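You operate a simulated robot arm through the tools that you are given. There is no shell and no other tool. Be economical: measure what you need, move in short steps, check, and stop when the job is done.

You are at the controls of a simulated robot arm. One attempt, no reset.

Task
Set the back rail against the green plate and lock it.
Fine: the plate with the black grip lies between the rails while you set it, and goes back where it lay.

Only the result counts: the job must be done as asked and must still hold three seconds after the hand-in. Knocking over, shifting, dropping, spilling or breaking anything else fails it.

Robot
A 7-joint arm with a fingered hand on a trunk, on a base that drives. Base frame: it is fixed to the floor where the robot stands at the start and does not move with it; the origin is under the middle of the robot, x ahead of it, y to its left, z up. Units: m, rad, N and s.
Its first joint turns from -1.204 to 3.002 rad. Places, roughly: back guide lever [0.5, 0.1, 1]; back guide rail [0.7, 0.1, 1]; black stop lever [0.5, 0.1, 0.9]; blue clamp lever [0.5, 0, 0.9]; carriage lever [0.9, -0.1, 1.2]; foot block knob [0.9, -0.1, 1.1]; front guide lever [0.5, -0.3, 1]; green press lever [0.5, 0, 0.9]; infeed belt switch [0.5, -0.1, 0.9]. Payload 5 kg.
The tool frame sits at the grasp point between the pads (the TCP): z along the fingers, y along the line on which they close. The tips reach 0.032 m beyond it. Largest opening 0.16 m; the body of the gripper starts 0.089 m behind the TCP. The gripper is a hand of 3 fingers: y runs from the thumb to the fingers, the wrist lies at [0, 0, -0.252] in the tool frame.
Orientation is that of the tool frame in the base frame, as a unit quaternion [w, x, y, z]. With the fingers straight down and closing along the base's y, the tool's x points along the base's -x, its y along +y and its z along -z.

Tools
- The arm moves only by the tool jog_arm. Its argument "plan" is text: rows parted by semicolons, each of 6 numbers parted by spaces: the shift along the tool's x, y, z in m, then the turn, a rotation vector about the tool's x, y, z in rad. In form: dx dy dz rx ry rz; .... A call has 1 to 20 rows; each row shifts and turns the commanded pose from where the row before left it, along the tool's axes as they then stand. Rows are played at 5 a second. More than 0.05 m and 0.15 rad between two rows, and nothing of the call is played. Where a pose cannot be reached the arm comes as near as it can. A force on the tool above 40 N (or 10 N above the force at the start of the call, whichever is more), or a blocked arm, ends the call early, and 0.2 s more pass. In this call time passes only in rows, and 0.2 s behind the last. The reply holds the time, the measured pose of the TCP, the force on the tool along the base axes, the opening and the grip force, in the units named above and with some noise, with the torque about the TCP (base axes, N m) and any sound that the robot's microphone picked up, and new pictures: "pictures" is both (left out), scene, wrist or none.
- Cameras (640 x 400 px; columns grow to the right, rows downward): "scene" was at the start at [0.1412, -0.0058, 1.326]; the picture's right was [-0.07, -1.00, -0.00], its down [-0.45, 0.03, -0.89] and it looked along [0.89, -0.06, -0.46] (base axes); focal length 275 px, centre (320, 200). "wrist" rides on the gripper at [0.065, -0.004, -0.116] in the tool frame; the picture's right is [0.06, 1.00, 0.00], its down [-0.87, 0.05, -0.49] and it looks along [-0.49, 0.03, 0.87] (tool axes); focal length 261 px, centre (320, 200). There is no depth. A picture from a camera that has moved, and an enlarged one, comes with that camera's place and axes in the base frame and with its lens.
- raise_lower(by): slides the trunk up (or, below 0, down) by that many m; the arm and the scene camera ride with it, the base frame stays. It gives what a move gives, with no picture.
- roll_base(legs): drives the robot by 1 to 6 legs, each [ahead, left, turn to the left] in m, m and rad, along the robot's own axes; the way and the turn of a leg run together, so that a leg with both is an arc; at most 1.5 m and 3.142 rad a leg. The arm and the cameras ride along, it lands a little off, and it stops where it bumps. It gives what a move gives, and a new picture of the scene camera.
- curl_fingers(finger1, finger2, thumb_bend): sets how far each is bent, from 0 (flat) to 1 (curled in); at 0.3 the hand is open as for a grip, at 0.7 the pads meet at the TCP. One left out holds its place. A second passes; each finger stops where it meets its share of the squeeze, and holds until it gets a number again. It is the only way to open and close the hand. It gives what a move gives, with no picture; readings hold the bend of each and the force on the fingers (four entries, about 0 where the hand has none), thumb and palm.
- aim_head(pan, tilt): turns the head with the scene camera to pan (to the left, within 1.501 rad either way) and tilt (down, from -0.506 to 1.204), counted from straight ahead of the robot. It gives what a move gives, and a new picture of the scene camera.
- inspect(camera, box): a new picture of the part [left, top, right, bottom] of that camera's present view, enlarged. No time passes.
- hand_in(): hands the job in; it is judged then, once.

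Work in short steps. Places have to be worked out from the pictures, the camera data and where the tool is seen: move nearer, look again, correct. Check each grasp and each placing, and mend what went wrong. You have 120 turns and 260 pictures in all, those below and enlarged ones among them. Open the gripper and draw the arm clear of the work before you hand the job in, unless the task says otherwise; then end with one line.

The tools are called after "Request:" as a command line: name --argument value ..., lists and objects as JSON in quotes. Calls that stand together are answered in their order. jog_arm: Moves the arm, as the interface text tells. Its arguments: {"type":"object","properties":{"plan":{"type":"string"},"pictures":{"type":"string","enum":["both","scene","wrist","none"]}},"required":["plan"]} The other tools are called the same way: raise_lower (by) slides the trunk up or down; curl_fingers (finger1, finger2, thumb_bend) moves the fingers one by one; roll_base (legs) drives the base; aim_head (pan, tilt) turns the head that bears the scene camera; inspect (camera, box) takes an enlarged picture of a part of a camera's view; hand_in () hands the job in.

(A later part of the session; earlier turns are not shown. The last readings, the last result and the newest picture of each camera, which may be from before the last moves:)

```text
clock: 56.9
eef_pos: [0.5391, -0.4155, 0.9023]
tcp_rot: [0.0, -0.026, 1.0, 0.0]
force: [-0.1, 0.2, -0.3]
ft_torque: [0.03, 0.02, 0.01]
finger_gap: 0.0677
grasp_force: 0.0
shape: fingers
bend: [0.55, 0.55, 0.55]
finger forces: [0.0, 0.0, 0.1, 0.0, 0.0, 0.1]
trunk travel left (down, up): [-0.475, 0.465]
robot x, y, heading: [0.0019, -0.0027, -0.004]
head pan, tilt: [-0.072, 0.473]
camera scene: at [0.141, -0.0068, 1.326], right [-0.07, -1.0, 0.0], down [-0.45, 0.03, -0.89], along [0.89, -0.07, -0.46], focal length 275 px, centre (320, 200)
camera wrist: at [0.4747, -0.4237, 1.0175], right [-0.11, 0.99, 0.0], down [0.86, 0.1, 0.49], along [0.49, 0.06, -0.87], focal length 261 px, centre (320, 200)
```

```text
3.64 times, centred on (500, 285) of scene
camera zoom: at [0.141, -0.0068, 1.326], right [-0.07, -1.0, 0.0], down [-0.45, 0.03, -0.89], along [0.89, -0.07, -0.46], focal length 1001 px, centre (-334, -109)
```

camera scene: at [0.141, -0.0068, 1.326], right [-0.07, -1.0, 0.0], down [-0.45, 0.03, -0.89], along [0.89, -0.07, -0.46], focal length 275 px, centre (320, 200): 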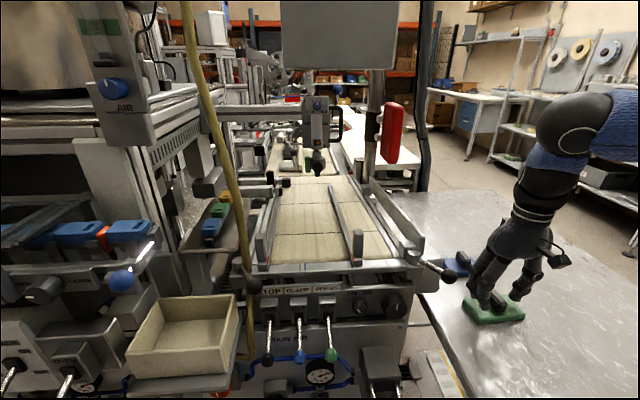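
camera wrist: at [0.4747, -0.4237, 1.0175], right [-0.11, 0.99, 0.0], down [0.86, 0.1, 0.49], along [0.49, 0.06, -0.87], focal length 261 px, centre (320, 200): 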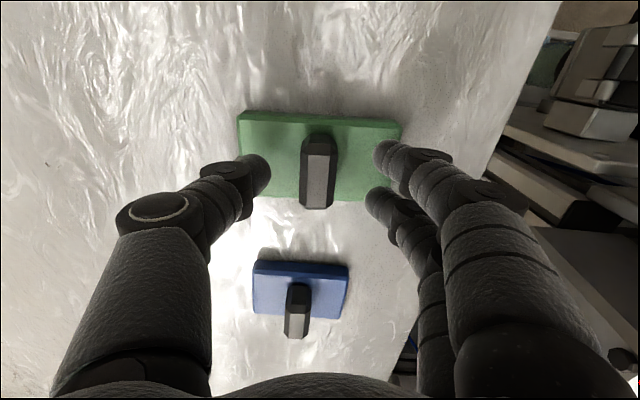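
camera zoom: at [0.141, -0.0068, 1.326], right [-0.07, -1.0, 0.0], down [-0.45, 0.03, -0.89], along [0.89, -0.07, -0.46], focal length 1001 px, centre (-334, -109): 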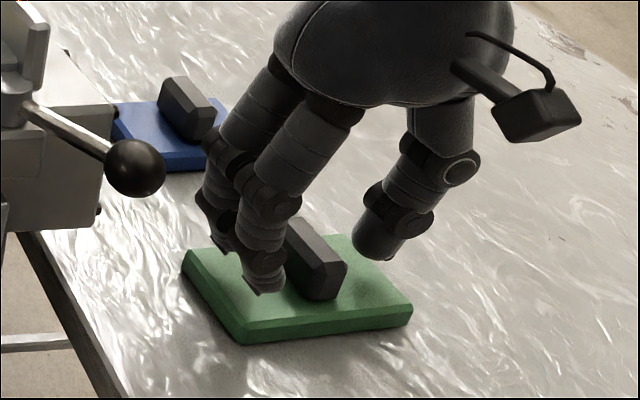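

Well centred. Descend to TCP z≈0.889 and close.

Request:
jog_arm --plan "0 0 0.005 0 0 0;0 0 0.004 0 0 0;0 0 0.004 0 0 0;0 0 0 0 0 0" --pictures "none"

Request:
curl_fingers --finger1 0.75 --finger2 0.75 --thumb_bend 0.72

Request:
inspect --camera "wrist" --box '[200, 80, 460, 240]'

```text
clock: 57.9
eef_pos: [0.5402, -0.4159, 0.8879]
tcp_rot: [0.0, -0.026, 1.0, 0.001]
force: [1.0, 0.4, 1.1]
ft_torque: [0.05, 0.0, -0.02]
finger_gap: 0.0678
grasp_force: 0.0
shape: fingers
bend: [0.55, 0.55, 0.55]
finger forces: [0.0, 0.0, 0.1, 0.1, 0.0, 0.0]
trunk travel left (down, up): [-0.475, 0.465]
robot x, y, heading: [0.0023, 0.0039, -0.002]
head pan, tilt: [-0.072, 0.473]
```

```text
clock: 58.9
eef_pos: [0.5397, -0.415, 0.8907]
tcp_rot: [0.0, -0.026, 1.0, 0.0]
force: [0.5, -0.8, 2.2]
ft_torque: [-0.22, -0.01, -0.02]
finger_gap: 0.0265
grasp_force: 18.1
shape: fingers
bend: [0.71, 0.71, 0.68]
finger forces: [9.1, 9.0, 0.1, 0.0, 18.3, 0.0]
trunk travel left (down, up): [-0.475, 0.465]
robot x, y, heading: [0.0036, 0.0016, -0.001]
head pan, tilt: [-0.072, 0.473]
```

```text
2.46 times, centred on (330, 160) of wrist
camera zoom: at [0.4756, -0.4235, 1.0056], right [-0.11, 0.99, 0.0], down [0.86, 0.1, 0.49], along [0.49, 0.06, -0.87], focal length 642 px, centre (295, 298)
```

zoom: 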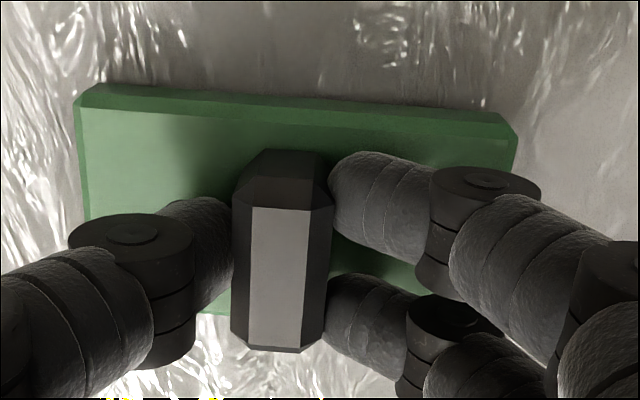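

Firm grip (18 N), released pose recorded: TCP (0.5397, -0.415, 0.8907), yaw +0.052. Lift, shift +y while rising.

Request:
jog_arm --plan "0 0 -0.02 0 0 0;0 0 -0.04 0 0 0;0 0 -0.04 0 0 0;0 0 -0.04 0 0 0;0 0.02 -0.04 0 0 0;0 0.02 -0.04 0 0 0;0 0.02 -0.03 0 0 0;0 0 0 0 0 0"

```text
clock: 60.7
eef_pos: [0.5391, -0.3566, 1.1419]
tcp_rot: [-0.001, -0.025, 1.0, 0.002]
force: [-0.1, -0.8, -1.3]
ft_torque: [0.01, 0.04, 0.0]
finger_gap: 0.0267
grasp_force: 17.2
shape: fingers
bend: [0.72, 0.72, 0.67]
finger forces: [8.6, 8.6, 0.1, 0.0, 17.4, 0.0]
trunk travel left (down, up): [-0.475, 0.465]
robot x, y, heading: [0.0009, -0.0011, -0.001]
head pan, tilt: [-0.072, 0.473]
camera scene: at [0.1414, -0.0076, 1.3259], right [-0.07, -1.0, 0.0], down [-0.45, 0.03, -0.89], along [0.89, -0.07, -0.46], focal length 275 px, centre (320, 200)
camera wrist: at [0.4747, -0.3653, 1.2584], right [-0.11, 0.99, 0.0], down [0.87, 0.1, 0.49], along [0.49, 0.06, -0.87], focal length 261 px, centre (320, 200)
```

scene: 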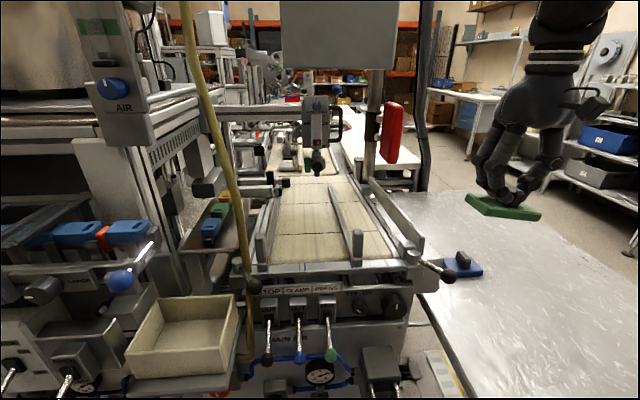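
wrist: 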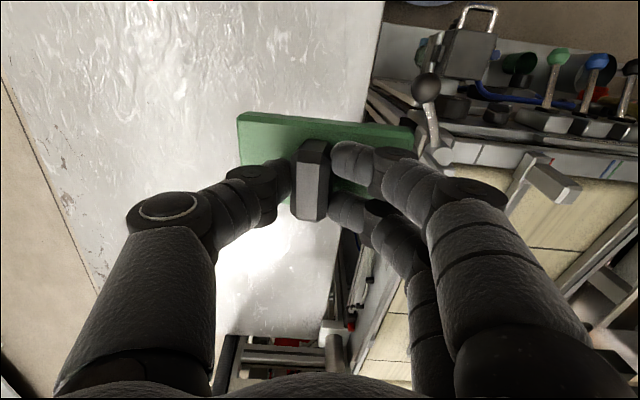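

Plate held level. Move over the belt to (0.65, -0.035) with yaw set to 0.

Request:
jog_arm --plan "0 0 0 0 0 0.05;0 0.042 -0.01 0 0 0;0 0.042 0 0 0 0;0 0.042 0 0 0 0;-0.022 0.04 0 0 0 0;-0.022 0.04 0 0 0 0;-0.022 0.04 0 0 0 0;-0.022 0.04 0 0 0 0;-0.022 0.034 0 0 0 0;0 0 0.02 0 0 0;0 0 0.02 0 0 0;0 0 0 0 0 0"

Request:
inspect --camera "wrist" --box '[180, 60, 460, 260]'

Request:
inspect --camera "scene" --box '[240, 140, 400, 270]'

```text
clock: 63.3
eef_pos: [0.6483, -0.034, 1.1126]
tcp_rot: [0.0, 0.0, 1.0, 0.002]
force: [-0.4, -0.4, -1.1]
ft_torque: [-0.01, -0.03, -0.01]
finger_gap: 0.0268
grasp_force: 17.3
shape: fingers
bend: [0.72, 0.72, 0.67]
finger forces: [8.6, 8.6, 0.0, 0.1, 17.3, 0.0]
trunk travel left (down, up): [-0.475, 0.465]
robot x, y, heading: [-0.001, -0.0014, 0.0]
head pan, tilt: [-0.072, 0.473]
camera scene: at [0.1409, -0.0067, 1.326], right [-0.07, -1.0, 0.0], down [-0.45, 0.03, -0.89], along [0.89, -0.07, -0.46], focal length 275 px, centre (320, 200)
camera wrist: at [0.5824, -0.0393, 1.2272], right [-0.06, 1.0, 0.0], down [0.87, 0.05, 0.49], along [0.49, 0.03, -0.87], focal length 261 px, centre (320, 200)
```

scene: 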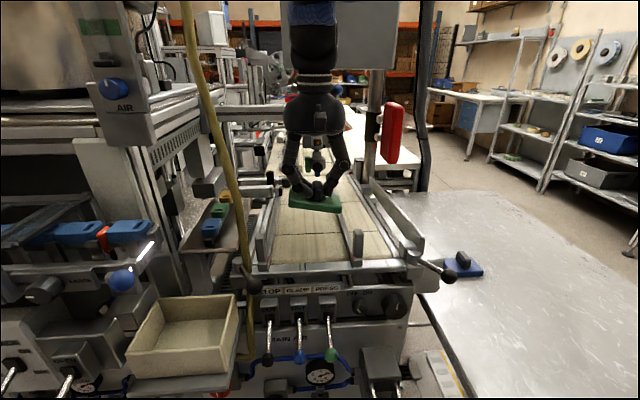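
wrist: 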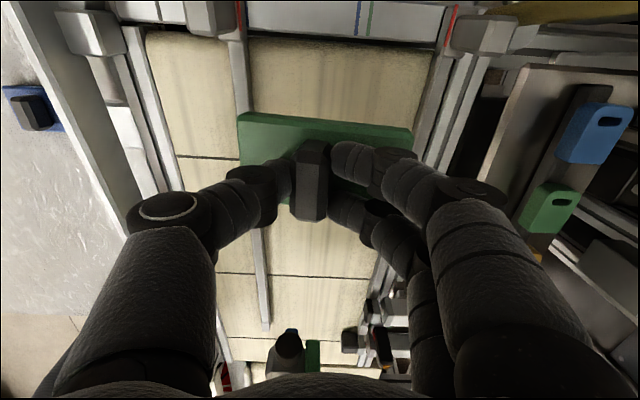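

```text
2.00 times, centred on (320, 160) of wrist
camera zoom: at [0.5824, -0.0393, 1.2272], right [-0.06, 1.0, 0.0], down [0.87, 0.05, 0.49], along [0.49, 0.03, -0.87], focal length 521 px, centre (320, 280)
```

zoom: 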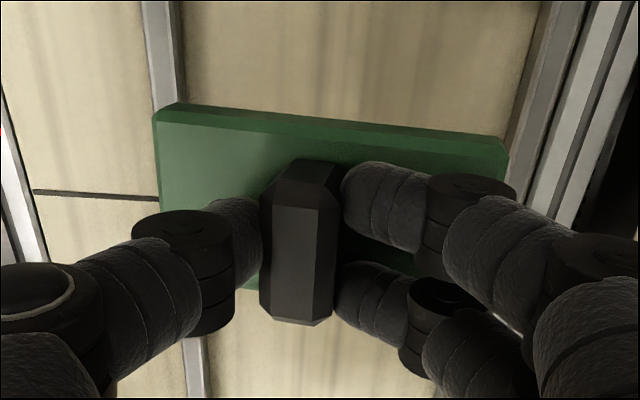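

```text
3.08 times, centred on (320, 205) of scene
camera zoom: at [0.1409, -0.0067, 1.326], right [-0.07, -1.0, 0.0], down [-0.45, 0.03, -0.89], along [0.89, -0.07, -0.46], focal length 847 px, centre (320, 185)
```

zoom: 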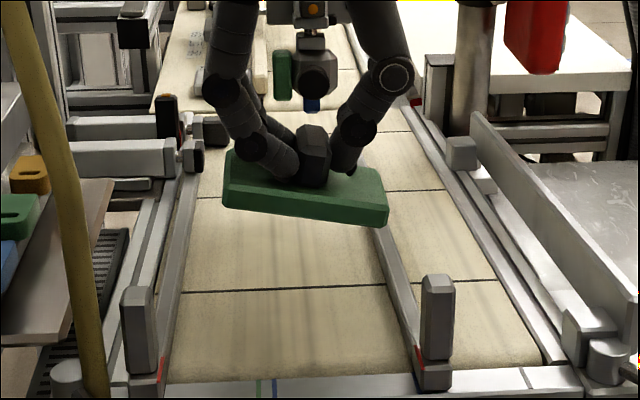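

The plate has rolled ≈0.18 rad in the grip (its -y end low). I counter-roll the tool and lower toward the belt.

Request:
jog_arm --plan "0 0 0 0.09 0 0;0 0 0 0.09 0 0;0 -0.005 0.03 0 0 0;0 -0.005 0.03 0 0 0;0 0 0 0 0 0"

Request:
inspect --camera "scene" --box '[240, 140, 400, 270]'

```text
clock: 64.5
eef_pos: [0.6459, -0.0553, 1.055]
tcp_rot: [0.0, -0.001, 0.996, -0.089]
force: [-0.1, -0.9, 0.0]
ft_torque: [-0.01, 0.03, 0.0]
finger_gap: 0.0268
grasp_force: 17.1
shape: fingers
bend: [0.72, 0.72, 0.67]
finger forces: [8.6, 8.6, 0.0, 0.0, 17.3, 0.1]
trunk travel left (down, up): [-0.475, 0.465]
robot x, y, heading: [0.0027, 0.0018, 0.004]
head pan, tilt: [-0.072, 0.473]
camera scene: at [0.141, -0.0065, 1.326], right [-0.07, -1.0, 0.0], down [-0.45, 0.03, -0.89], along [0.89, -0.07, -0.46], focal length 275 px, centre (320, 200)
camera wrist: at [0.5817, -0.0396, 1.1684], right [-0.06, 0.98, -0.18], down [0.87, 0.14, 0.47], along [0.49, -0.12, -0.86], focal length 261 px, centre (320, 200)
```

scene: 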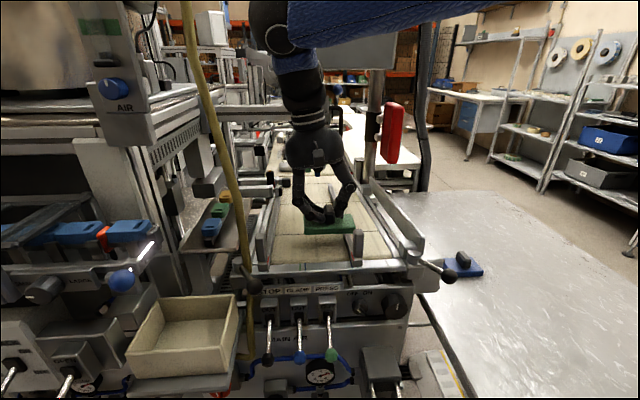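
wrist: 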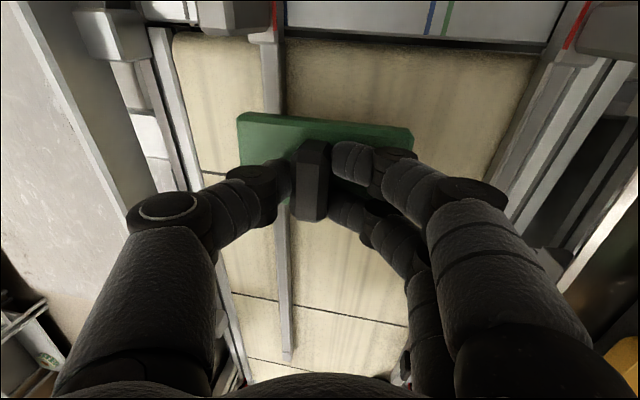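

```text
3.08 times, centred on (320, 205) of scene
camera zoom: at [0.141, -0.0065, 1.326], right [-0.07, -1.0, 0.0], down [-0.45, 0.03, -0.89], along [0.89, -0.07, -0.46], focal length 847 px, centre (320, 185)
```

zoom: 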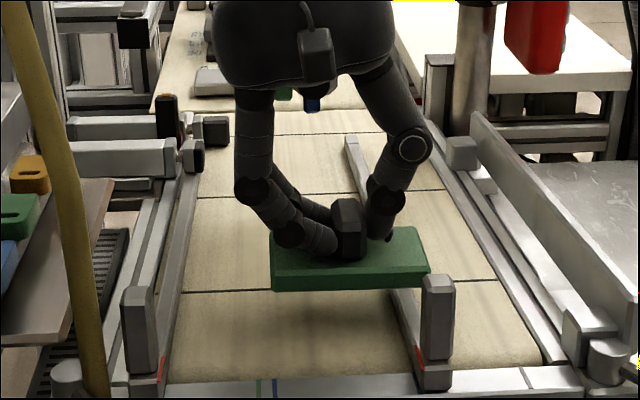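

Level now. Correct y back to ≈-0.033 and lower gently until touchdown.

Request:
jog_arm --plan "0 0.0216 -0.0039 0 0 0;0 0.0027 0.0148 0 0 0;0 0.0018 0.0098 0 0 0;0 0.0007 0.0039 0 0 0;0 0.0007 0.0039 0 0 0;0 0.0007 0.0039 0 0 0;0 0 0 0 0 0"

Request:
inspect --camera "scene" --box '[240, 160, 400, 270]'

```text
clock: 66.1
eef_pos: [0.6465, -0.0344, 1.0166]
tcp_rot: [0.001, -0.001, 0.996, -0.09]
force: [3.4, 1.5, 4.5]
ft_torque: [-0.05, 0.01, 0.02]
finger_gap: 0.0266
grasp_force: 17.5
shape: fingers
bend: [0.72, 0.72, 0.67]
finger forces: [10.2, 8.7, 0.0, 0.1, 17.2, 0.1]
trunk travel left (down, up): [-0.475, 0.465]
robot x, y, heading: [0.0024, -0.0014, -0.003]
head pan, tilt: [-0.072, 0.473]
camera scene: at [0.1413, -0.0064, 1.3261], right [-0.07, -1.0, 0.0], down [-0.45, 0.03, -0.89], along [0.89, -0.07, -0.46], focal length 275 px, centre (320, 200)
camera wrist: at [0.5815, -0.0183, 1.1314], right [-0.06, 0.98, -0.18], down [0.87, 0.14, 0.48], along [0.49, -0.12, -0.86], focal length 261 px, centre (320, 200)
```

scene: 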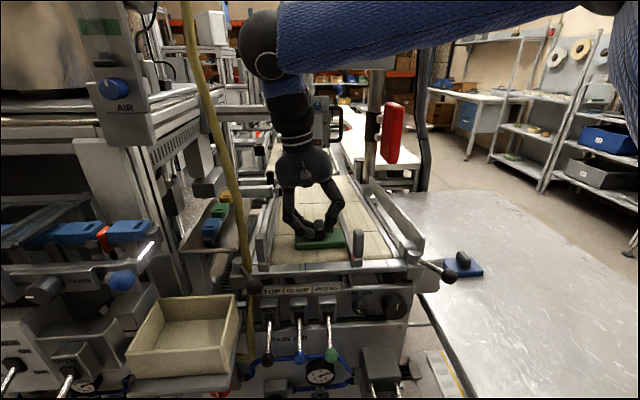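
wrist: 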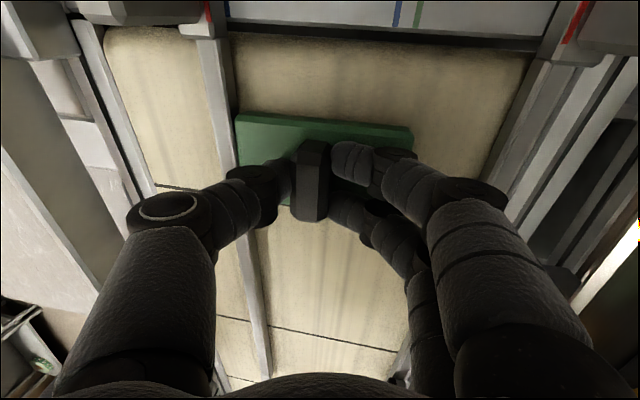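

```text
3.64 times, centred on (320, 215) of scene
camera zoom: at [0.1413, -0.0064, 1.3261], right [-0.07, -1.0, 0.0], down [-0.45, 0.03, -0.89], along [0.89, -0.07, -0.46], focal length 1001 px, centre (320, 146)
```

zoom: 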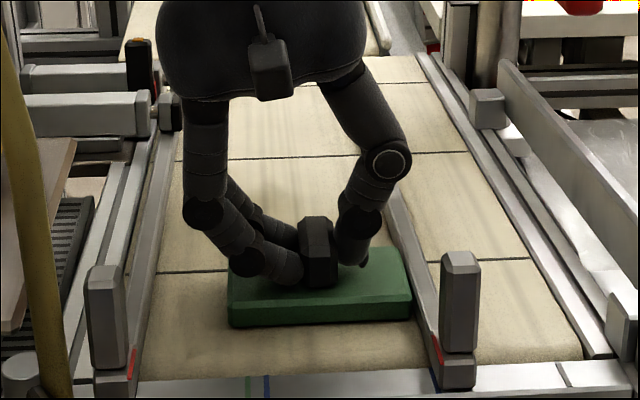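

Touchdown (≈4.5 N), plate flat between the rails beside the front rail. Release slightly and lift out.

Request:
curl_fingers --finger1 0.58 --finger2 0.58 --thumb_bend 0.56

Request:
jog_arm --plan "0 -0.0018 -0.0098 0 0 0;0 -0.0036 -0.0196 0 0 0;0 -0.0054 -0.0295 0 0 0;0 -0.0054 -0.0295 0 0 0;0 0 0 -0.09 0 0;0 0 0 -0.09 0 0;0 0 0 0 0 0"

Request:
inspect --camera "scene" --box '[240, 160, 400, 270]'

```text
clock: 67.1
eef_pos: [0.6463, -0.035, 1.018]
tcp_rot: [0.001, -0.001, 0.996, -0.088]
force: [7.6, -2.7, 28.5]
ft_torque: [0.29, -0.08, -0.05]
finger_gap: 0.0448
grasp_force: 15.1
shape: fingers
bend: [0.68, 0.64, 0.56]
finger forces: [14.3, 14.8, 0.0, 0.1, 0.0, 0.0]
trunk travel left (down, up): [-0.475, 0.465]
robot x, y, heading: [0.0001, -0.0001, 0.0]
head pan, tilt: [-0.072, 0.473]
```

```text
clock: 68.7
eef_pos: [0.6454, -0.0338, 1.1071]
tcp_rot: [0.0, -0.001, 1.0, 0.002]
force: [-0.4, 0.7, -0.4]
ft_torque: [-0.05, -0.01, -0.03]
finger_gap: 0.0608
grasp_force: 0.1
shape: fingers
bend: [0.57, 0.57, 0.56]
finger forces: [0.0, 0.0, 0.0, 0.0, 0.0, 0.0]
trunk travel left (down, up): [-0.475, 0.465]
robot x, y, heading: [0.0023, 0.002, -0.002]
head pan, tilt: [-0.072, 0.473]
camera scene: at [0.1412, -0.0062, 1.326], right [-0.07, -1.0, 0.0], down [-0.45, 0.03, -0.89], along [0.89, -0.07, -0.46], focal length 275 px, centre (320, 200)
camera wrist: at [0.5807, -0.0378, 1.2225], right [-0.06, 1.0, 0.0], down [0.87, 0.06, 0.49], along [0.49, 0.03, -0.87], focal length 261 px, centre (320, 200)
```

scene: 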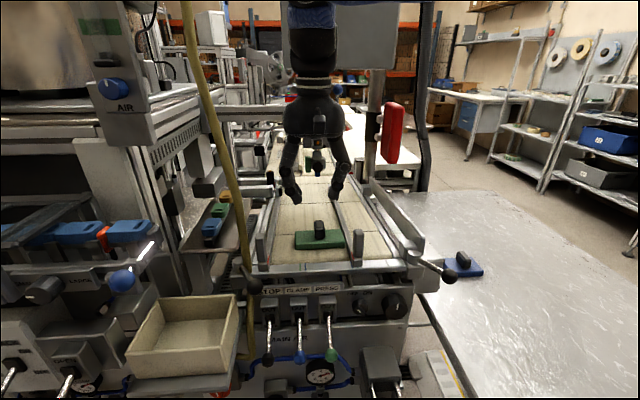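
wrist: 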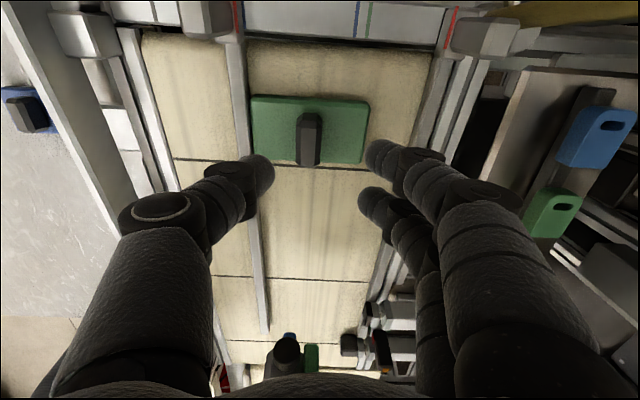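

```text
3.64 times, centred on (320, 215) of scene
camera zoom: at [0.1412, -0.0062, 1.326], right [-0.07, -1.0, 0.0], down [-0.45, 0.03, -0.89], along [0.89, -0.07, -0.46], focal length 1001 px, centre (320, 146)
```

zoom: 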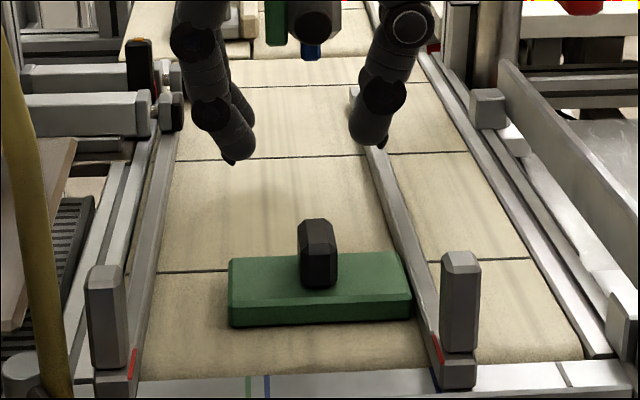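

Plate lies flat right beside the front rail at x≈0.645. Now straddle the back rail at x≈0.735 as before.

Request:
curl_fingers --finger1 0.55 --finger2 0.55 --thumb_bend 0.55

Request:
jog_arm --plan "-0.03 0.033 0 0 0 0;-0.03 0.033 -0.0 0 0 0;-0.03 0.03 0.02 0 0 0;0 0 0.03 0 0 0;0 0 0.03 0 0 0;0 0 0.02 0 0 0;0 0 0.006 0 0 0;0 0 0 0 0 0"

```text
clock: 69.7
eef_pos: [0.6468, -0.0336, 1.1069]
tcp_rot: [0.0, -0.001, 1.0, 0.001]
force: [0.6, 0.7, 0.1]
ft_torque: [-0.01, 0.02, 0.01]
finger_gap: 0.0664
grasp_force: 0.1
shape: fingers
bend: [0.55, 0.55, 0.55]
finger forces: [0.0, 0.1, 0.1, 0.1, 0.0, 0.0]
trunk travel left (down, up): [-0.475, 0.465]
robot x, y, heading: [-0.0005, -0.0035, -0.002]
head pan, tilt: [-0.072, 0.473]
```

```text
clock: 71.5
eef_pos: [0.738, 0.0611, 0.9997]
tcp_rot: [0.0, 0.0, 1.0, 0.001]
force: [2.6, -11.6, 3.0]
ft_torque: [0.27, 0.01, -0.15]
finger_gap: 0.0606
grasp_force: 5.8
shape: fingers
bend: [0.57, 0.57, 0.55]
finger forces: [6.4, 6.3, 0.1, 0.0, 0.0, 0.0]
trunk travel left (down, up): [-0.475, 0.465]
robot x, y, heading: [-0.0002, -0.0008, -0.001]
head pan, tilt: [-0.072, 0.473]
camera scene: at [0.1412, -0.0077, 1.326], right [-0.07, -1.0, 0.0], down [-0.45, 0.03, -0.89], along [0.89, -0.07, -0.46], focal length 275 px, centre (320, 200)
camera wrist: at [0.6734, 0.0565, 1.1167], right [-0.06, 1.0, 0.0], down [0.87, 0.05, 0.49], along [0.49, 0.03, -0.87], focal length 261 px, centre (320, 200)
```

scene: 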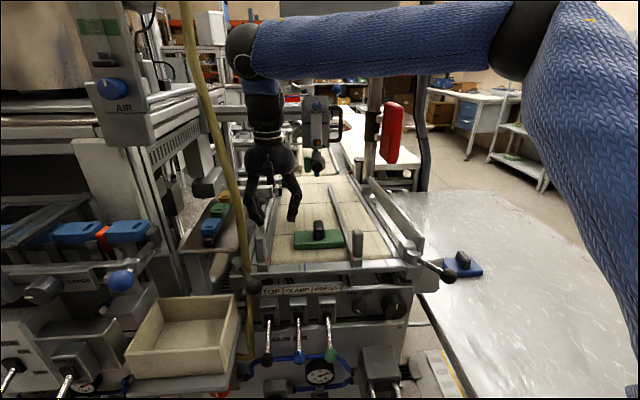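
wrist: 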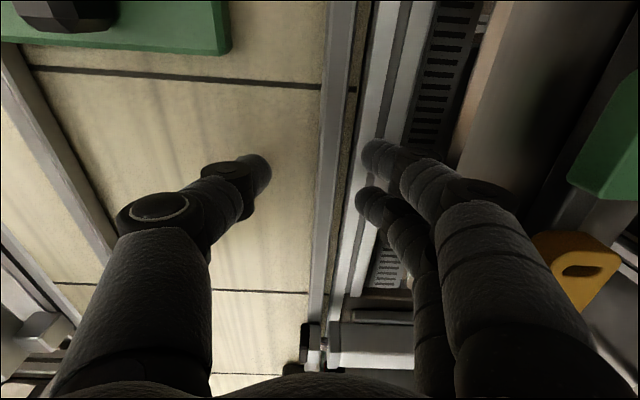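

Fingers are behind the rail. Push toward -y in 5 mm steps.

Request:
jog_arm --plan "0 -0.005 -0.002 0 0 0;0 -0.005 0 0 0 0;0 -0.005 0 0 0 0;0 -0.005 0 0 0 0;0 -0.005 0 0 0 0;0 -0.005 0 0 0 0;0 -0.005 0 0 0 0;0 0 0 0 0 0"

Request:
inspect --camera "scene" --box '[230, 170, 390, 280]'

```text
clock: 73.3
eef_pos: [0.7381, 0.0271, 1.003]
tcp_rot: [0.0, -0.001, 1.0, 0.001]
force: [1.0, 2.3, 3.3]
ft_torque: [0.21, -0.05, -0.09]
finger_gap: 0.0723
grasp_force: 2.4
shape: fingers
bend: [0.53, 0.55, 0.55]
finger forces: [3.1, 1.8, 0.0, 0.0, 0.1, 0.0]
trunk travel left (down, up): [-0.475, 0.465]
robot x, y, heading: [0.0017, -0.0007, -0.001]
head pan, tilt: [-0.072, 0.473]
camera scene: at [0.1411, -0.0064, 1.326], right [-0.07, -1.0, 0.0], down [-0.45, 0.03, -0.89], along [0.89, -0.07, -0.46], focal length 275 px, centre (320, 200)
camera wrist: at [0.6718, 0.0232, 1.1188], right [-0.06, 1.0, 0.0], down [0.87, 0.05, 0.49], along [0.49, 0.03, -0.87], focal length 261 px, centre (320, 200)
```

scene: 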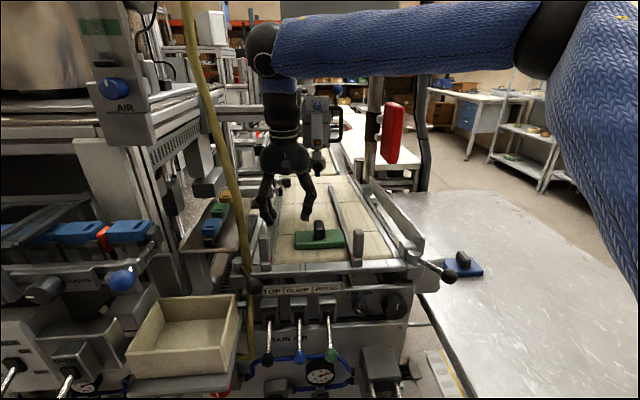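
wrist: 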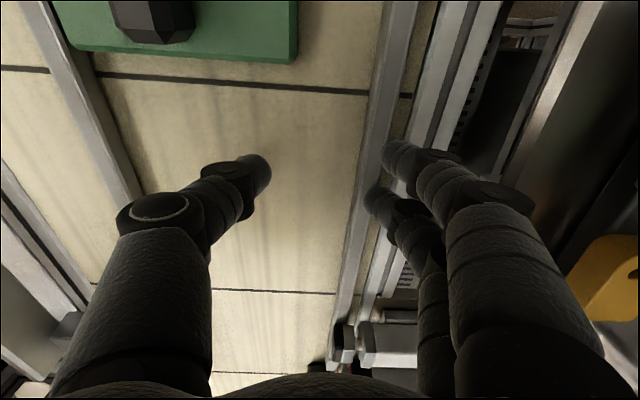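

```text
3.64 times, centred on (310, 225) of scene
camera zoom: at [0.1411, -0.0064, 1.326], right [-0.07, -1.0, 0.0], down [-0.45, 0.03, -0.89], along [0.89, -0.07, -0.46], focal length 1001 px, centre (356, 109)
```

zoom: 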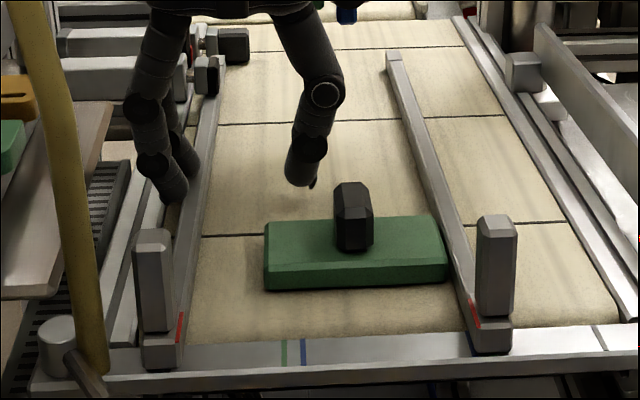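

The rail is moving freely (~3 N). Continue.

Request:
jog_arm --plan "0 -0.005 0 0 0 0;0 -0.005 0 0 0 0;0 -0.005 0 0 0 0;0 -0.005 0 0 0 0;0 -0.005 0 0 0 0;0 -0.005 0 0 0 0;0 -0.003 0 0 0 0;0 0 0 0 0 0"

Request:
inspect --camera "scene" --box '[230, 170, 390, 280]'

```text
clock: 75.1
eef_pos: [0.7361, -0.0059, 1.0025]
tcp_rot: [0.0, -0.001, 1.0, 0.001]
force: [5.7, 1.8, 11.7]
ft_torque: [0.49, -0.23, -0.25]
finger_gap: 0.0714
grasp_force: 6.2
shape: fingers
bend: [0.54, 0.57, 0.55]
finger forces: [4.2, 8.3, 0.0, 0.0, 0.0, 0.1]
trunk travel left (down, up): [-0.475, 0.465]
robot x, y, heading: [-0.0006, 0.0006, 0.0]
head pan, tilt: [-0.072, 0.473]
camera scene: at [0.1409, -0.0065, 1.3261], right [-0.07, -1.0, 0.0], down [-0.45, 0.03, -0.89], along [0.89, -0.07, -0.46], focal length 275 px, centre (320, 200)
camera wrist: at [0.6712, -0.0105, 1.118], right [-0.06, 1.0, 0.0], down [0.87, 0.05, 0.49], along [0.49, 0.03, -0.87], focal length 261 px, centre (320, 200)
```

scene: 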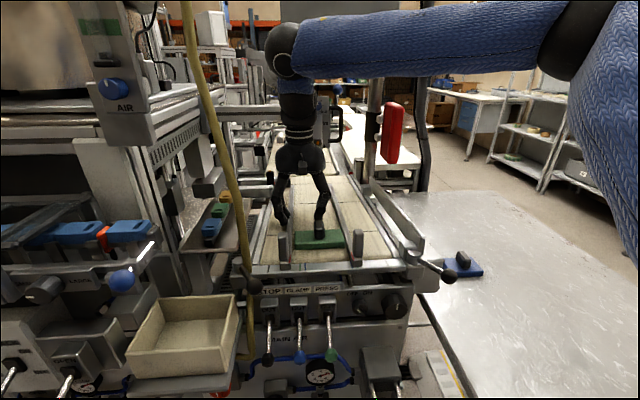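
wrist: 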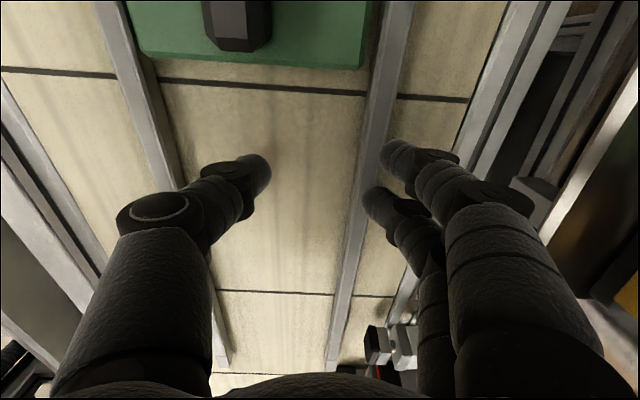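

```text
3.64 times, centred on (310, 225) of scene
camera zoom: at [0.1409, -0.0065, 1.3261], right [-0.07, -1.0, 0.0], down [-0.45, 0.03, -0.89], along [0.89, -0.07, -0.46], focal length 1001 px, centre (356, 109)
```

zoom: 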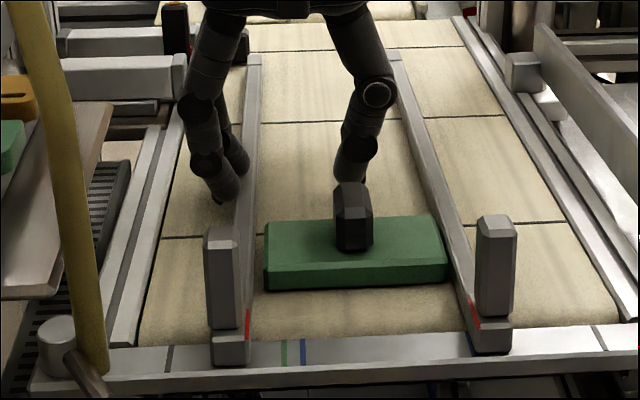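

About 15–18 mm to go; the fingertips seem to rub the belt, so raise 4 mm and continue in small steps.

Request:
jog_arm --plan "0 0 -0.004 0 0 0;0 -0.003 0 0 0 0;0 -0.003 0 0 0 0;0 -0.003 0 0 0 0;0 -0.003 0 0 0 0;0 0 0 0 0 0"

Request:
inspect --camera "scene" --box '[230, 170, 390, 280]'

```text
clock: 76.5
eef_pos: [0.7353, -0.0169, 1.007]
tcp_rot: [0.0, 0.0, 1.0, 0.001]
force: [1.5, 1.9, 3.3]
ft_torque: [0.23, 0.01, -0.03]
finger_gap: 0.0711
grasp_force: 1.4
shape: fingers
bend: [0.53, 0.55, 0.55]
finger forces: [3.8, 0.0, 0.0, 0.0, 0.1, 0.0]
trunk travel left (down, up): [-0.475, 0.465]
robot x, y, heading: [-0.0022, -0.0017, -0.002]
head pan, tilt: [-0.072, 0.473]
camera scene: at [0.1411, -0.0064, 1.326], right [-0.07, -1.0, 0.0], down [-0.45, 0.03, -0.89], along [0.89, -0.07, -0.46], focal length 275 px, centre (320, 200)
camera wrist: at [0.6709, -0.0226, 1.1221], right [-0.06, 1.0, 0.0], down [0.87, 0.06, 0.49], along [0.49, 0.03, -0.87], focal length 261 px, centre (320, 200)
```

scene: 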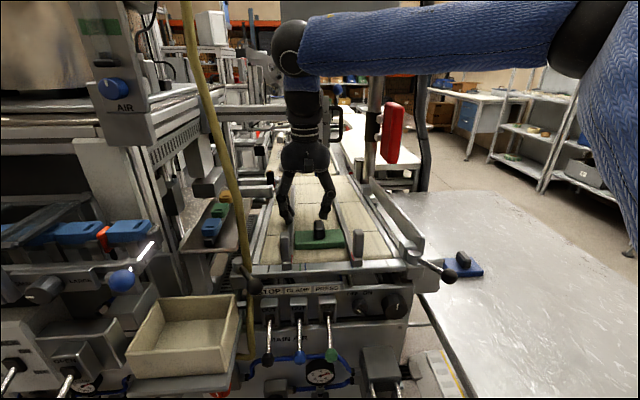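
wrist: 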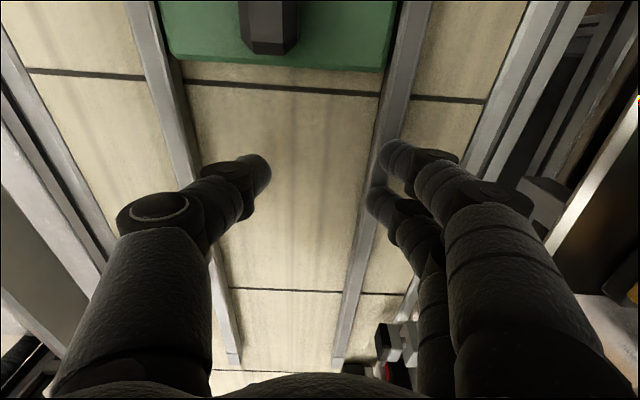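

```text
3.64 times, centred on (310, 225) of scene
camera zoom: at [0.1411, -0.0064, 1.326], right [-0.07, -1.0, 0.0], down [-0.45, 0.03, -0.89], along [0.89, -0.07, -0.46], focal length 1001 px, centre (356, 109)
```

zoom: 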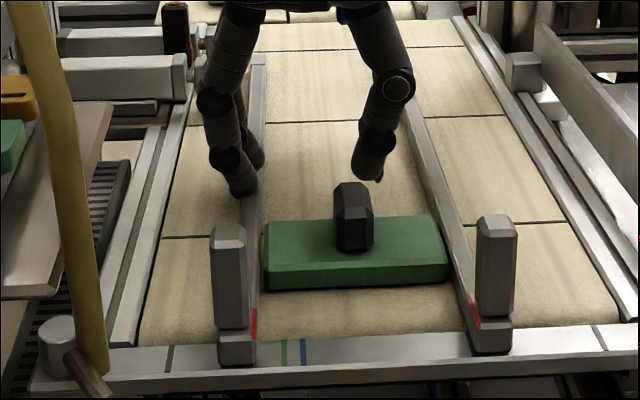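

Request:
inspect --camera "wrist" --box '[330, 100, 460, 240]'

Request:
inspect --camera "wrist" --box '[150, 0, 420, 100]'

```text
2.86 times, centred on (395, 170) of wrist
camera zoom: at [0.6709, -0.0226, 1.1221], right [-0.06, 1.0, 0.0], down [0.87, 0.06, 0.49], along [0.49, 0.03, -0.87], focal length 745 px, centre (106, 286)
```

zoom: 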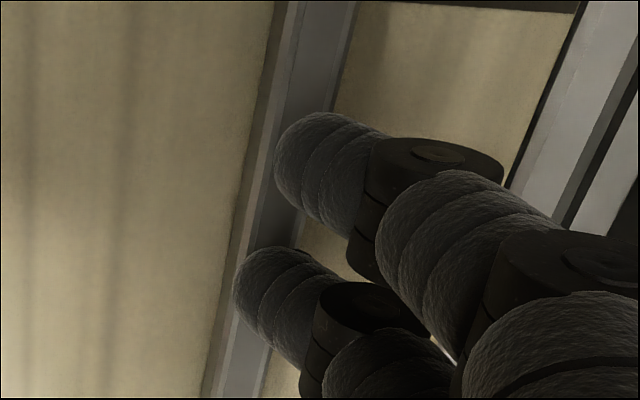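

```text
2.37 times, centred on (285, 50) of wrist
camera zoom: at [0.6709, -0.0226, 1.1221], right [-0.06, 1.0, 0.0], down [0.87, 0.06, 0.49], along [0.49, 0.03, -0.87], focal length 618 px, centre (403, 556)
```

zoom: 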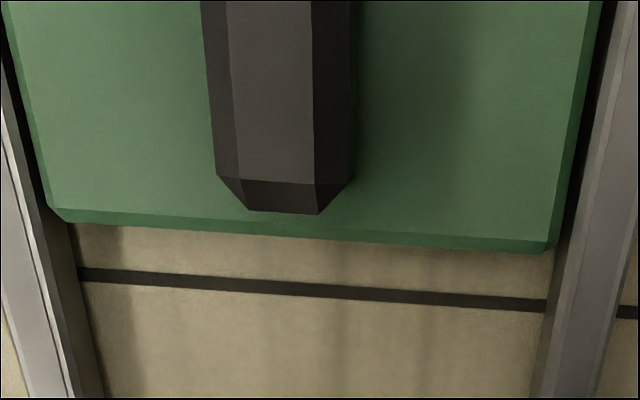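

Finger 2 has begun riding over the rail top. Back off 10 mm, lower 5 mm, and push again.

Request:
jog_arm --plan "0 0.007 0 0 0 0;0 0.006 0 0 0 0;0 0 0.003 0 0 0;0 0 0.002 0 0 0;0 -0.005 0 0 0 0;0 -0.004 0 0 0 0;0 -0.003 0 0 0 0;0 -0.003 0 0 0 0;0 0 0 0 0 0" --pictures "wrist"

Request:
inspect --camera "wrist" --box '[150, 0, 420, 100]'

```text
clock: 78.5
eef_pos: [0.7365, -0.0188, 1.003]
tcp_rot: [0.001, -0.001, 1.0, 0.001]
force: [2.1, 6.7, 12.1]
ft_torque: [0.73, -0.04, -0.14]
finger_gap: 0.0739
grasp_force: 6.8
shape: fingers
bend: [0.53, 0.54, 0.55]
finger forces: [9.5, 3.8, 0.0, 0.1, 0.0, 0.1]
trunk travel left (down, up): [-0.475, 0.465]
robot x, y, heading: [0.001, 0.0008, 0.003]
head pan, tilt: [-0.072, 0.473]
camera wrist: at [0.6709, -0.0237, 1.1183], right [-0.06, 1.0, 0.0], down [0.87, 0.06, 0.49], along [0.49, 0.03, -0.87], focal length 261 px, centre (320, 200)
```

wrist: 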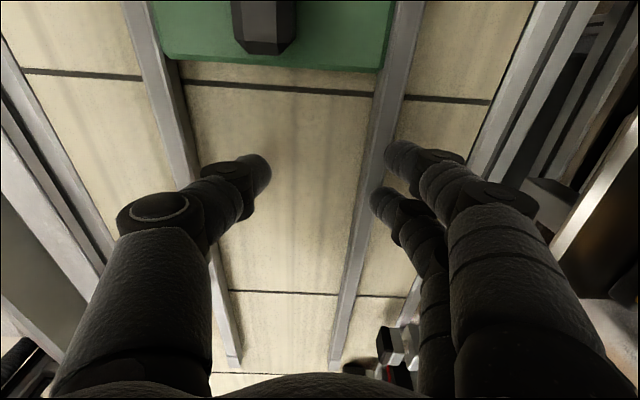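

```text
2.37 times, centred on (285, 50) of wrist
camera zoom: at [0.6709, -0.0237, 1.1183], right [-0.06, 1.0, 0.0], down [0.87, 0.06, 0.49], along [0.49, 0.03, -0.87], focal length 618 px, centre (403, 556)
```

zoom: 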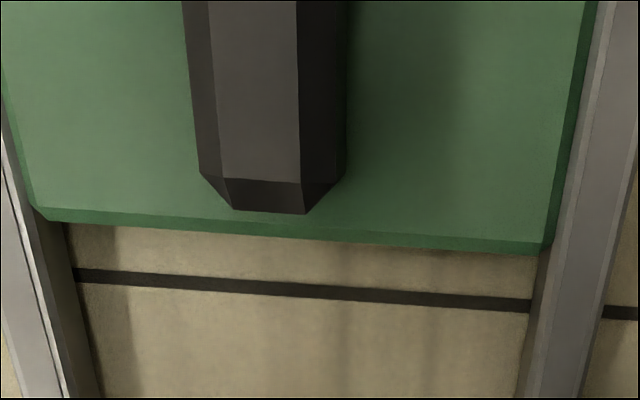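

The plate now appears to touch both rails. Press a bit more to make sure it's firmly seated.

Request:
jog_arm --plan "0 -0.003 0 0 0 0;0 -0.003 0 0 0 0;0 -0.003 0 0 0 0;0 0 0 0 0 0" --pictures "wrist"

Request:
inspect --camera "wrist" --box '[150, 0, 420, 100]'

Request:
inspect --camera "scene" --box '[250, 200, 370, 280]'

```text
clock: 79.5
eef_pos: [0.736, -0.0292, 1.0026]
tcp_rot: [0.001, -0.001, 1.0, 0.002]
force: [2.8, 12.2, 17.2]
ft_torque: [1.25, 0.01, -0.21]
finger_gap: 0.0808
grasp_force: 10.1
shape: fingers
bend: [0.5, 0.52, 0.55]
finger forces: [13.6, 7.0, 0.0, 0.0, 0.0, 0.0]
trunk travel left (down, up): [-0.475, 0.465]
robot x, y, heading: [-0.0019, -0.0018, 0.002]
head pan, tilt: [-0.072, 0.473]
camera wrist: at [0.671, -0.0331, 1.1185], right [-0.06, 1.0, 0.0], down [0.87, 0.06, 0.49], along [0.49, 0.03, -0.87], focal length 261 px, centre (320, 200)
```

wrist: 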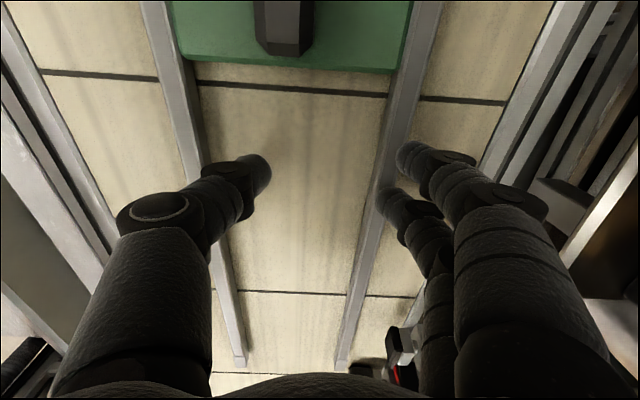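

```text
2.37 times, centred on (285, 50) of wrist
camera zoom: at [0.671, -0.0331, 1.1185], right [-0.06, 1.0, 0.0], down [0.87, 0.06, 0.49], along [0.49, 0.03, -0.87], focal length 618 px, centre (403, 556)
```

zoom: 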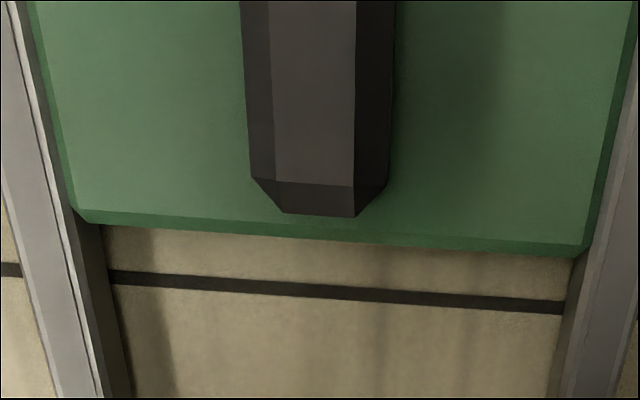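

```text
5.00 times, centred on (310, 240) of scene
camera zoom: at [0.1403, -0.0056, 1.3262], right [-0.07, -1.0, 0.0], down [-0.45, 0.03, -0.89], along [0.89, -0.07, -0.45], focal length 1376 px, centre (370, 0)
```

zoom: 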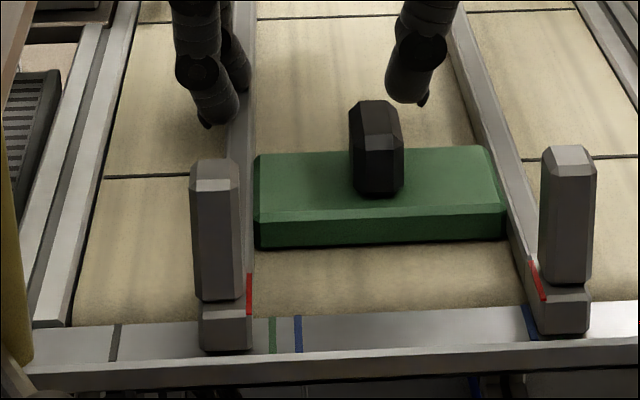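

Request:
inspect --camera "scene" --box '[290, 220, 370, 270]'

Request:
inspect --camera "wrist" --box '[150, 0, 230, 90]'

Request:
inspect --camera "wrist" --box '[370, 0, 450, 90]'

```text
8.00 times, centred on (330, 245) of scene
camera zoom: at [0.1403, -0.0056, 1.3262], right [-0.07, -1.0, 0.0], down [-0.45, 0.03, -0.89], along [0.89, -0.07, -0.45], focal length 2201 px, centre (240, -160)
```

zoom: 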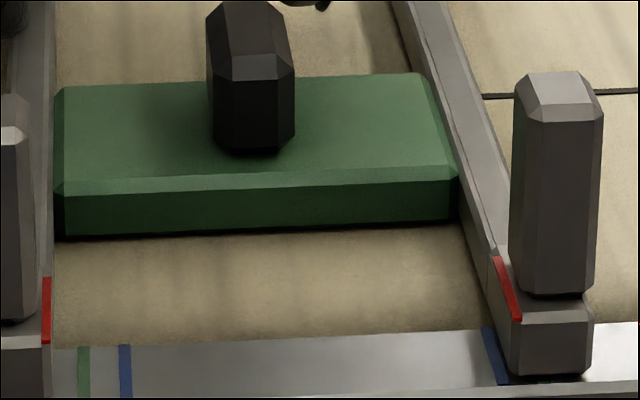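

```text
4.44 times, centred on (190, 45) of wrist
camera zoom: at [0.671, -0.0331, 1.1185], right [-0.06, 1.0, 0.0], down [0.87, 0.06, 0.49], along [0.49, 0.03, -0.87], focal length 1158 px, centre (898, 889)
```

zoom: 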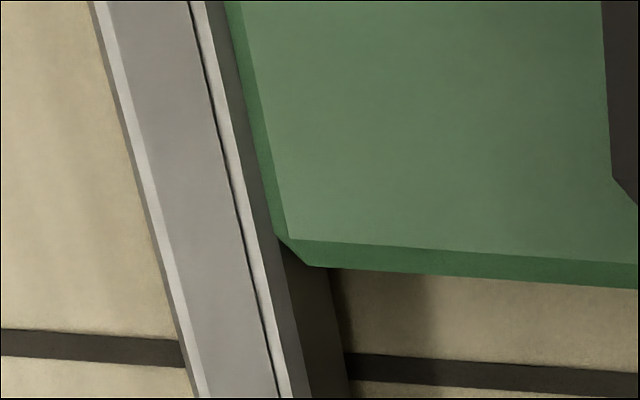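

```text
4.44 times, centred on (410, 45) of wrist
camera zoom: at [0.671, -0.0331, 1.1185], right [-0.06, 1.0, 0.0], down [0.87, 0.06, 0.49], along [0.49, 0.03, -0.87], focal length 1158 px, centre (-80, 889)
```

zoom: 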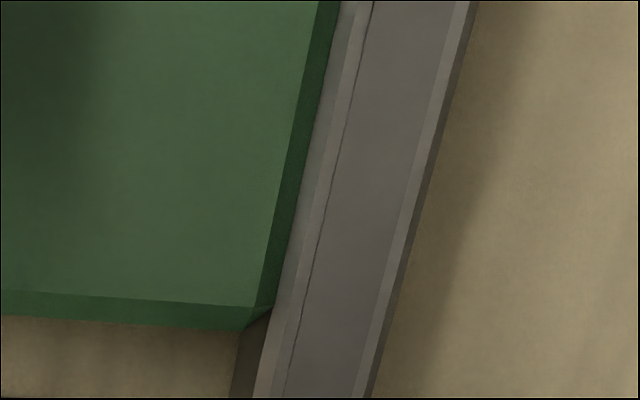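

Plate contacts both rails along its sides. Relax the push gently and lift away without dragging the rail.

Request:
jog_arm --plan "0 0.005 0 0 0 0;0 0.005 0 0 0 0;0 0.005 0 0 0 0;0 0.005 0 0 0 0;0 0.004 0 0 0 0;0 0 -0.02 0 0 0;0 0 -0.04 0 0 0;0 0 -0.04 0 0 0;0 0 -0.04 0 0 0;0 0 0 0 0 0" --pictures "wrist"

Request:
inspect --camera "scene" --box '[250, 220, 370, 280]'

```text
clock: 81.7
eef_pos: [0.7372, -0.0048, 1.1411]
tcp_rot: [-0.001, -0.002, 1.0, 0.002]
force: [1.0, 0.0, 0.3]
ft_torque: [0.0, 0.0, -0.01]
finger_gap: 0.0673
grasp_force: 0.1
shape: fingers
bend: [0.55, 0.55, 0.55]
finger forces: [0.1, 0.0, 0.1, 0.1, 0.0, 0.1]
trunk travel left (down, up): [-0.475, 0.465]
robot x, y, heading: [-0.0014, 0.0048, 0.0]
head pan, tilt: [-0.072, 0.473]
camera wrist: at [0.6727, -0.0086, 1.2568], right [-0.06, 1.0, 0.0], down [0.87, 0.05, 0.49], along [0.49, 0.03, -0.87], focal length 261 px, centre (320, 200)
```

wrist: 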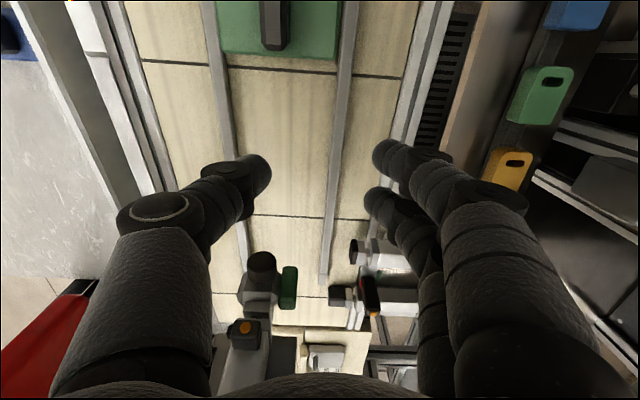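

```text
5.33 times, centred on (310, 250) of scene
camera zoom: at [0.1421, -0.007, 1.3258], right [-0.07, -1.0, 0.0], down [-0.45, 0.03, -0.89], along [0.89, -0.07, -0.46], focal length 1468 px, centre (373, -67)
```

zoom: 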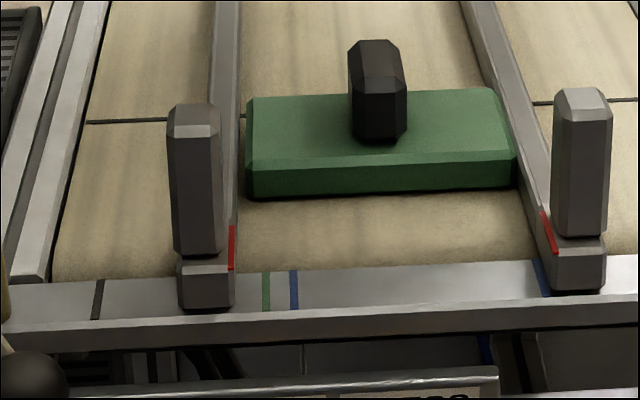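

The rail crept back ~3 mm: the fingertips had been resting on its top and dragged it. I'll redo it with tips lower on the belt behind the rail, then lift straight up while still pressing.

Request:
jog_arm --plan "0 0.02 0.04 0 0 0;0 0 0.04 0 0 0;0 0 0.04 0 0 0;0 0 0.015 0 0 0;0 0 0.004 0 0 0;0 0 0.004 0 0 0;0 0 0.004 0 0 0;0 0 0.003 0 0 0;0 0 0.003 0 0 0;0 0 0 0 0 0" --pictures "wrist"

```text
clock: 83.9
eef_pos: [0.7357, 0.0157, 0.9913]
tcp_rot: [0.001, -0.001, 1.0, 0.002]
force: [8.3, 1.5, 31.3]
ft_torque: [0.74, 0.21, -0.27]
finger_gap: 0.0671
grasp_force: 16.2
shape: fingers
bend: [0.58, 0.55, 0.55]
finger forces: [25.3, 0.0, 0.0, 0.0, 7.3, 0.0]
trunk travel left (down, up): [-0.475, 0.465]
robot x, y, heading: [-0.0005, 0.0029, -0.001]
head pan, tilt: [-0.072, 0.473]
camera wrist: at [0.6708, 0.0113, 1.1073], right [-0.06, 1.0, 0.0], down [0.87, 0.05, 0.5], along [0.49, 0.03, -0.87], focal length 261 px, centre (320, 200)
```

wrist: 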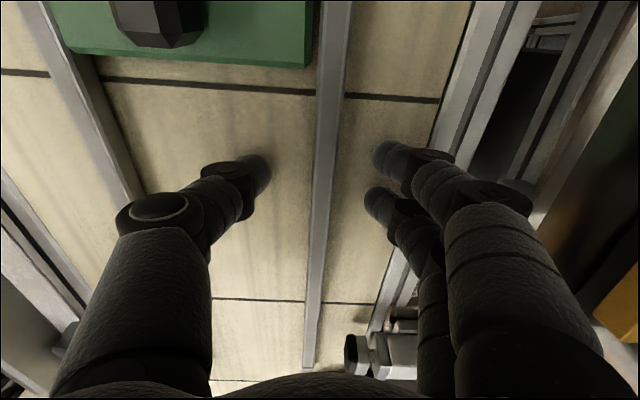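

Request:
jog_arm --plan "0 0 -0.003 0 0 0;0 0 -0.003 0 0 0;0 0 -0.002 0 0 0;0 0 0 0 0 0" --pictures "none"

```text
clock: 84.9
eef_pos: [0.7348, 0.0161, 0.9951]
tcp_rot: [0.0, -0.002, 1.0, 0.001]
force: [0.7, -0.3, 0.4]
ft_torque: [-0.03, 0.01, 0.03]
finger_gap: 0.0672
grasp_force: 0.1
shape: fingers
bend: [0.55, 0.55, 0.55]
finger forces: [0.0, 0.0, 0.1, 0.1, 0.0, 0.0]
trunk travel left (down, up): [-0.475, 0.465]
robot x, y, heading: [0.0006, -0.0019, -0.001]
head pan, tilt: [-0.072, 0.473]
```

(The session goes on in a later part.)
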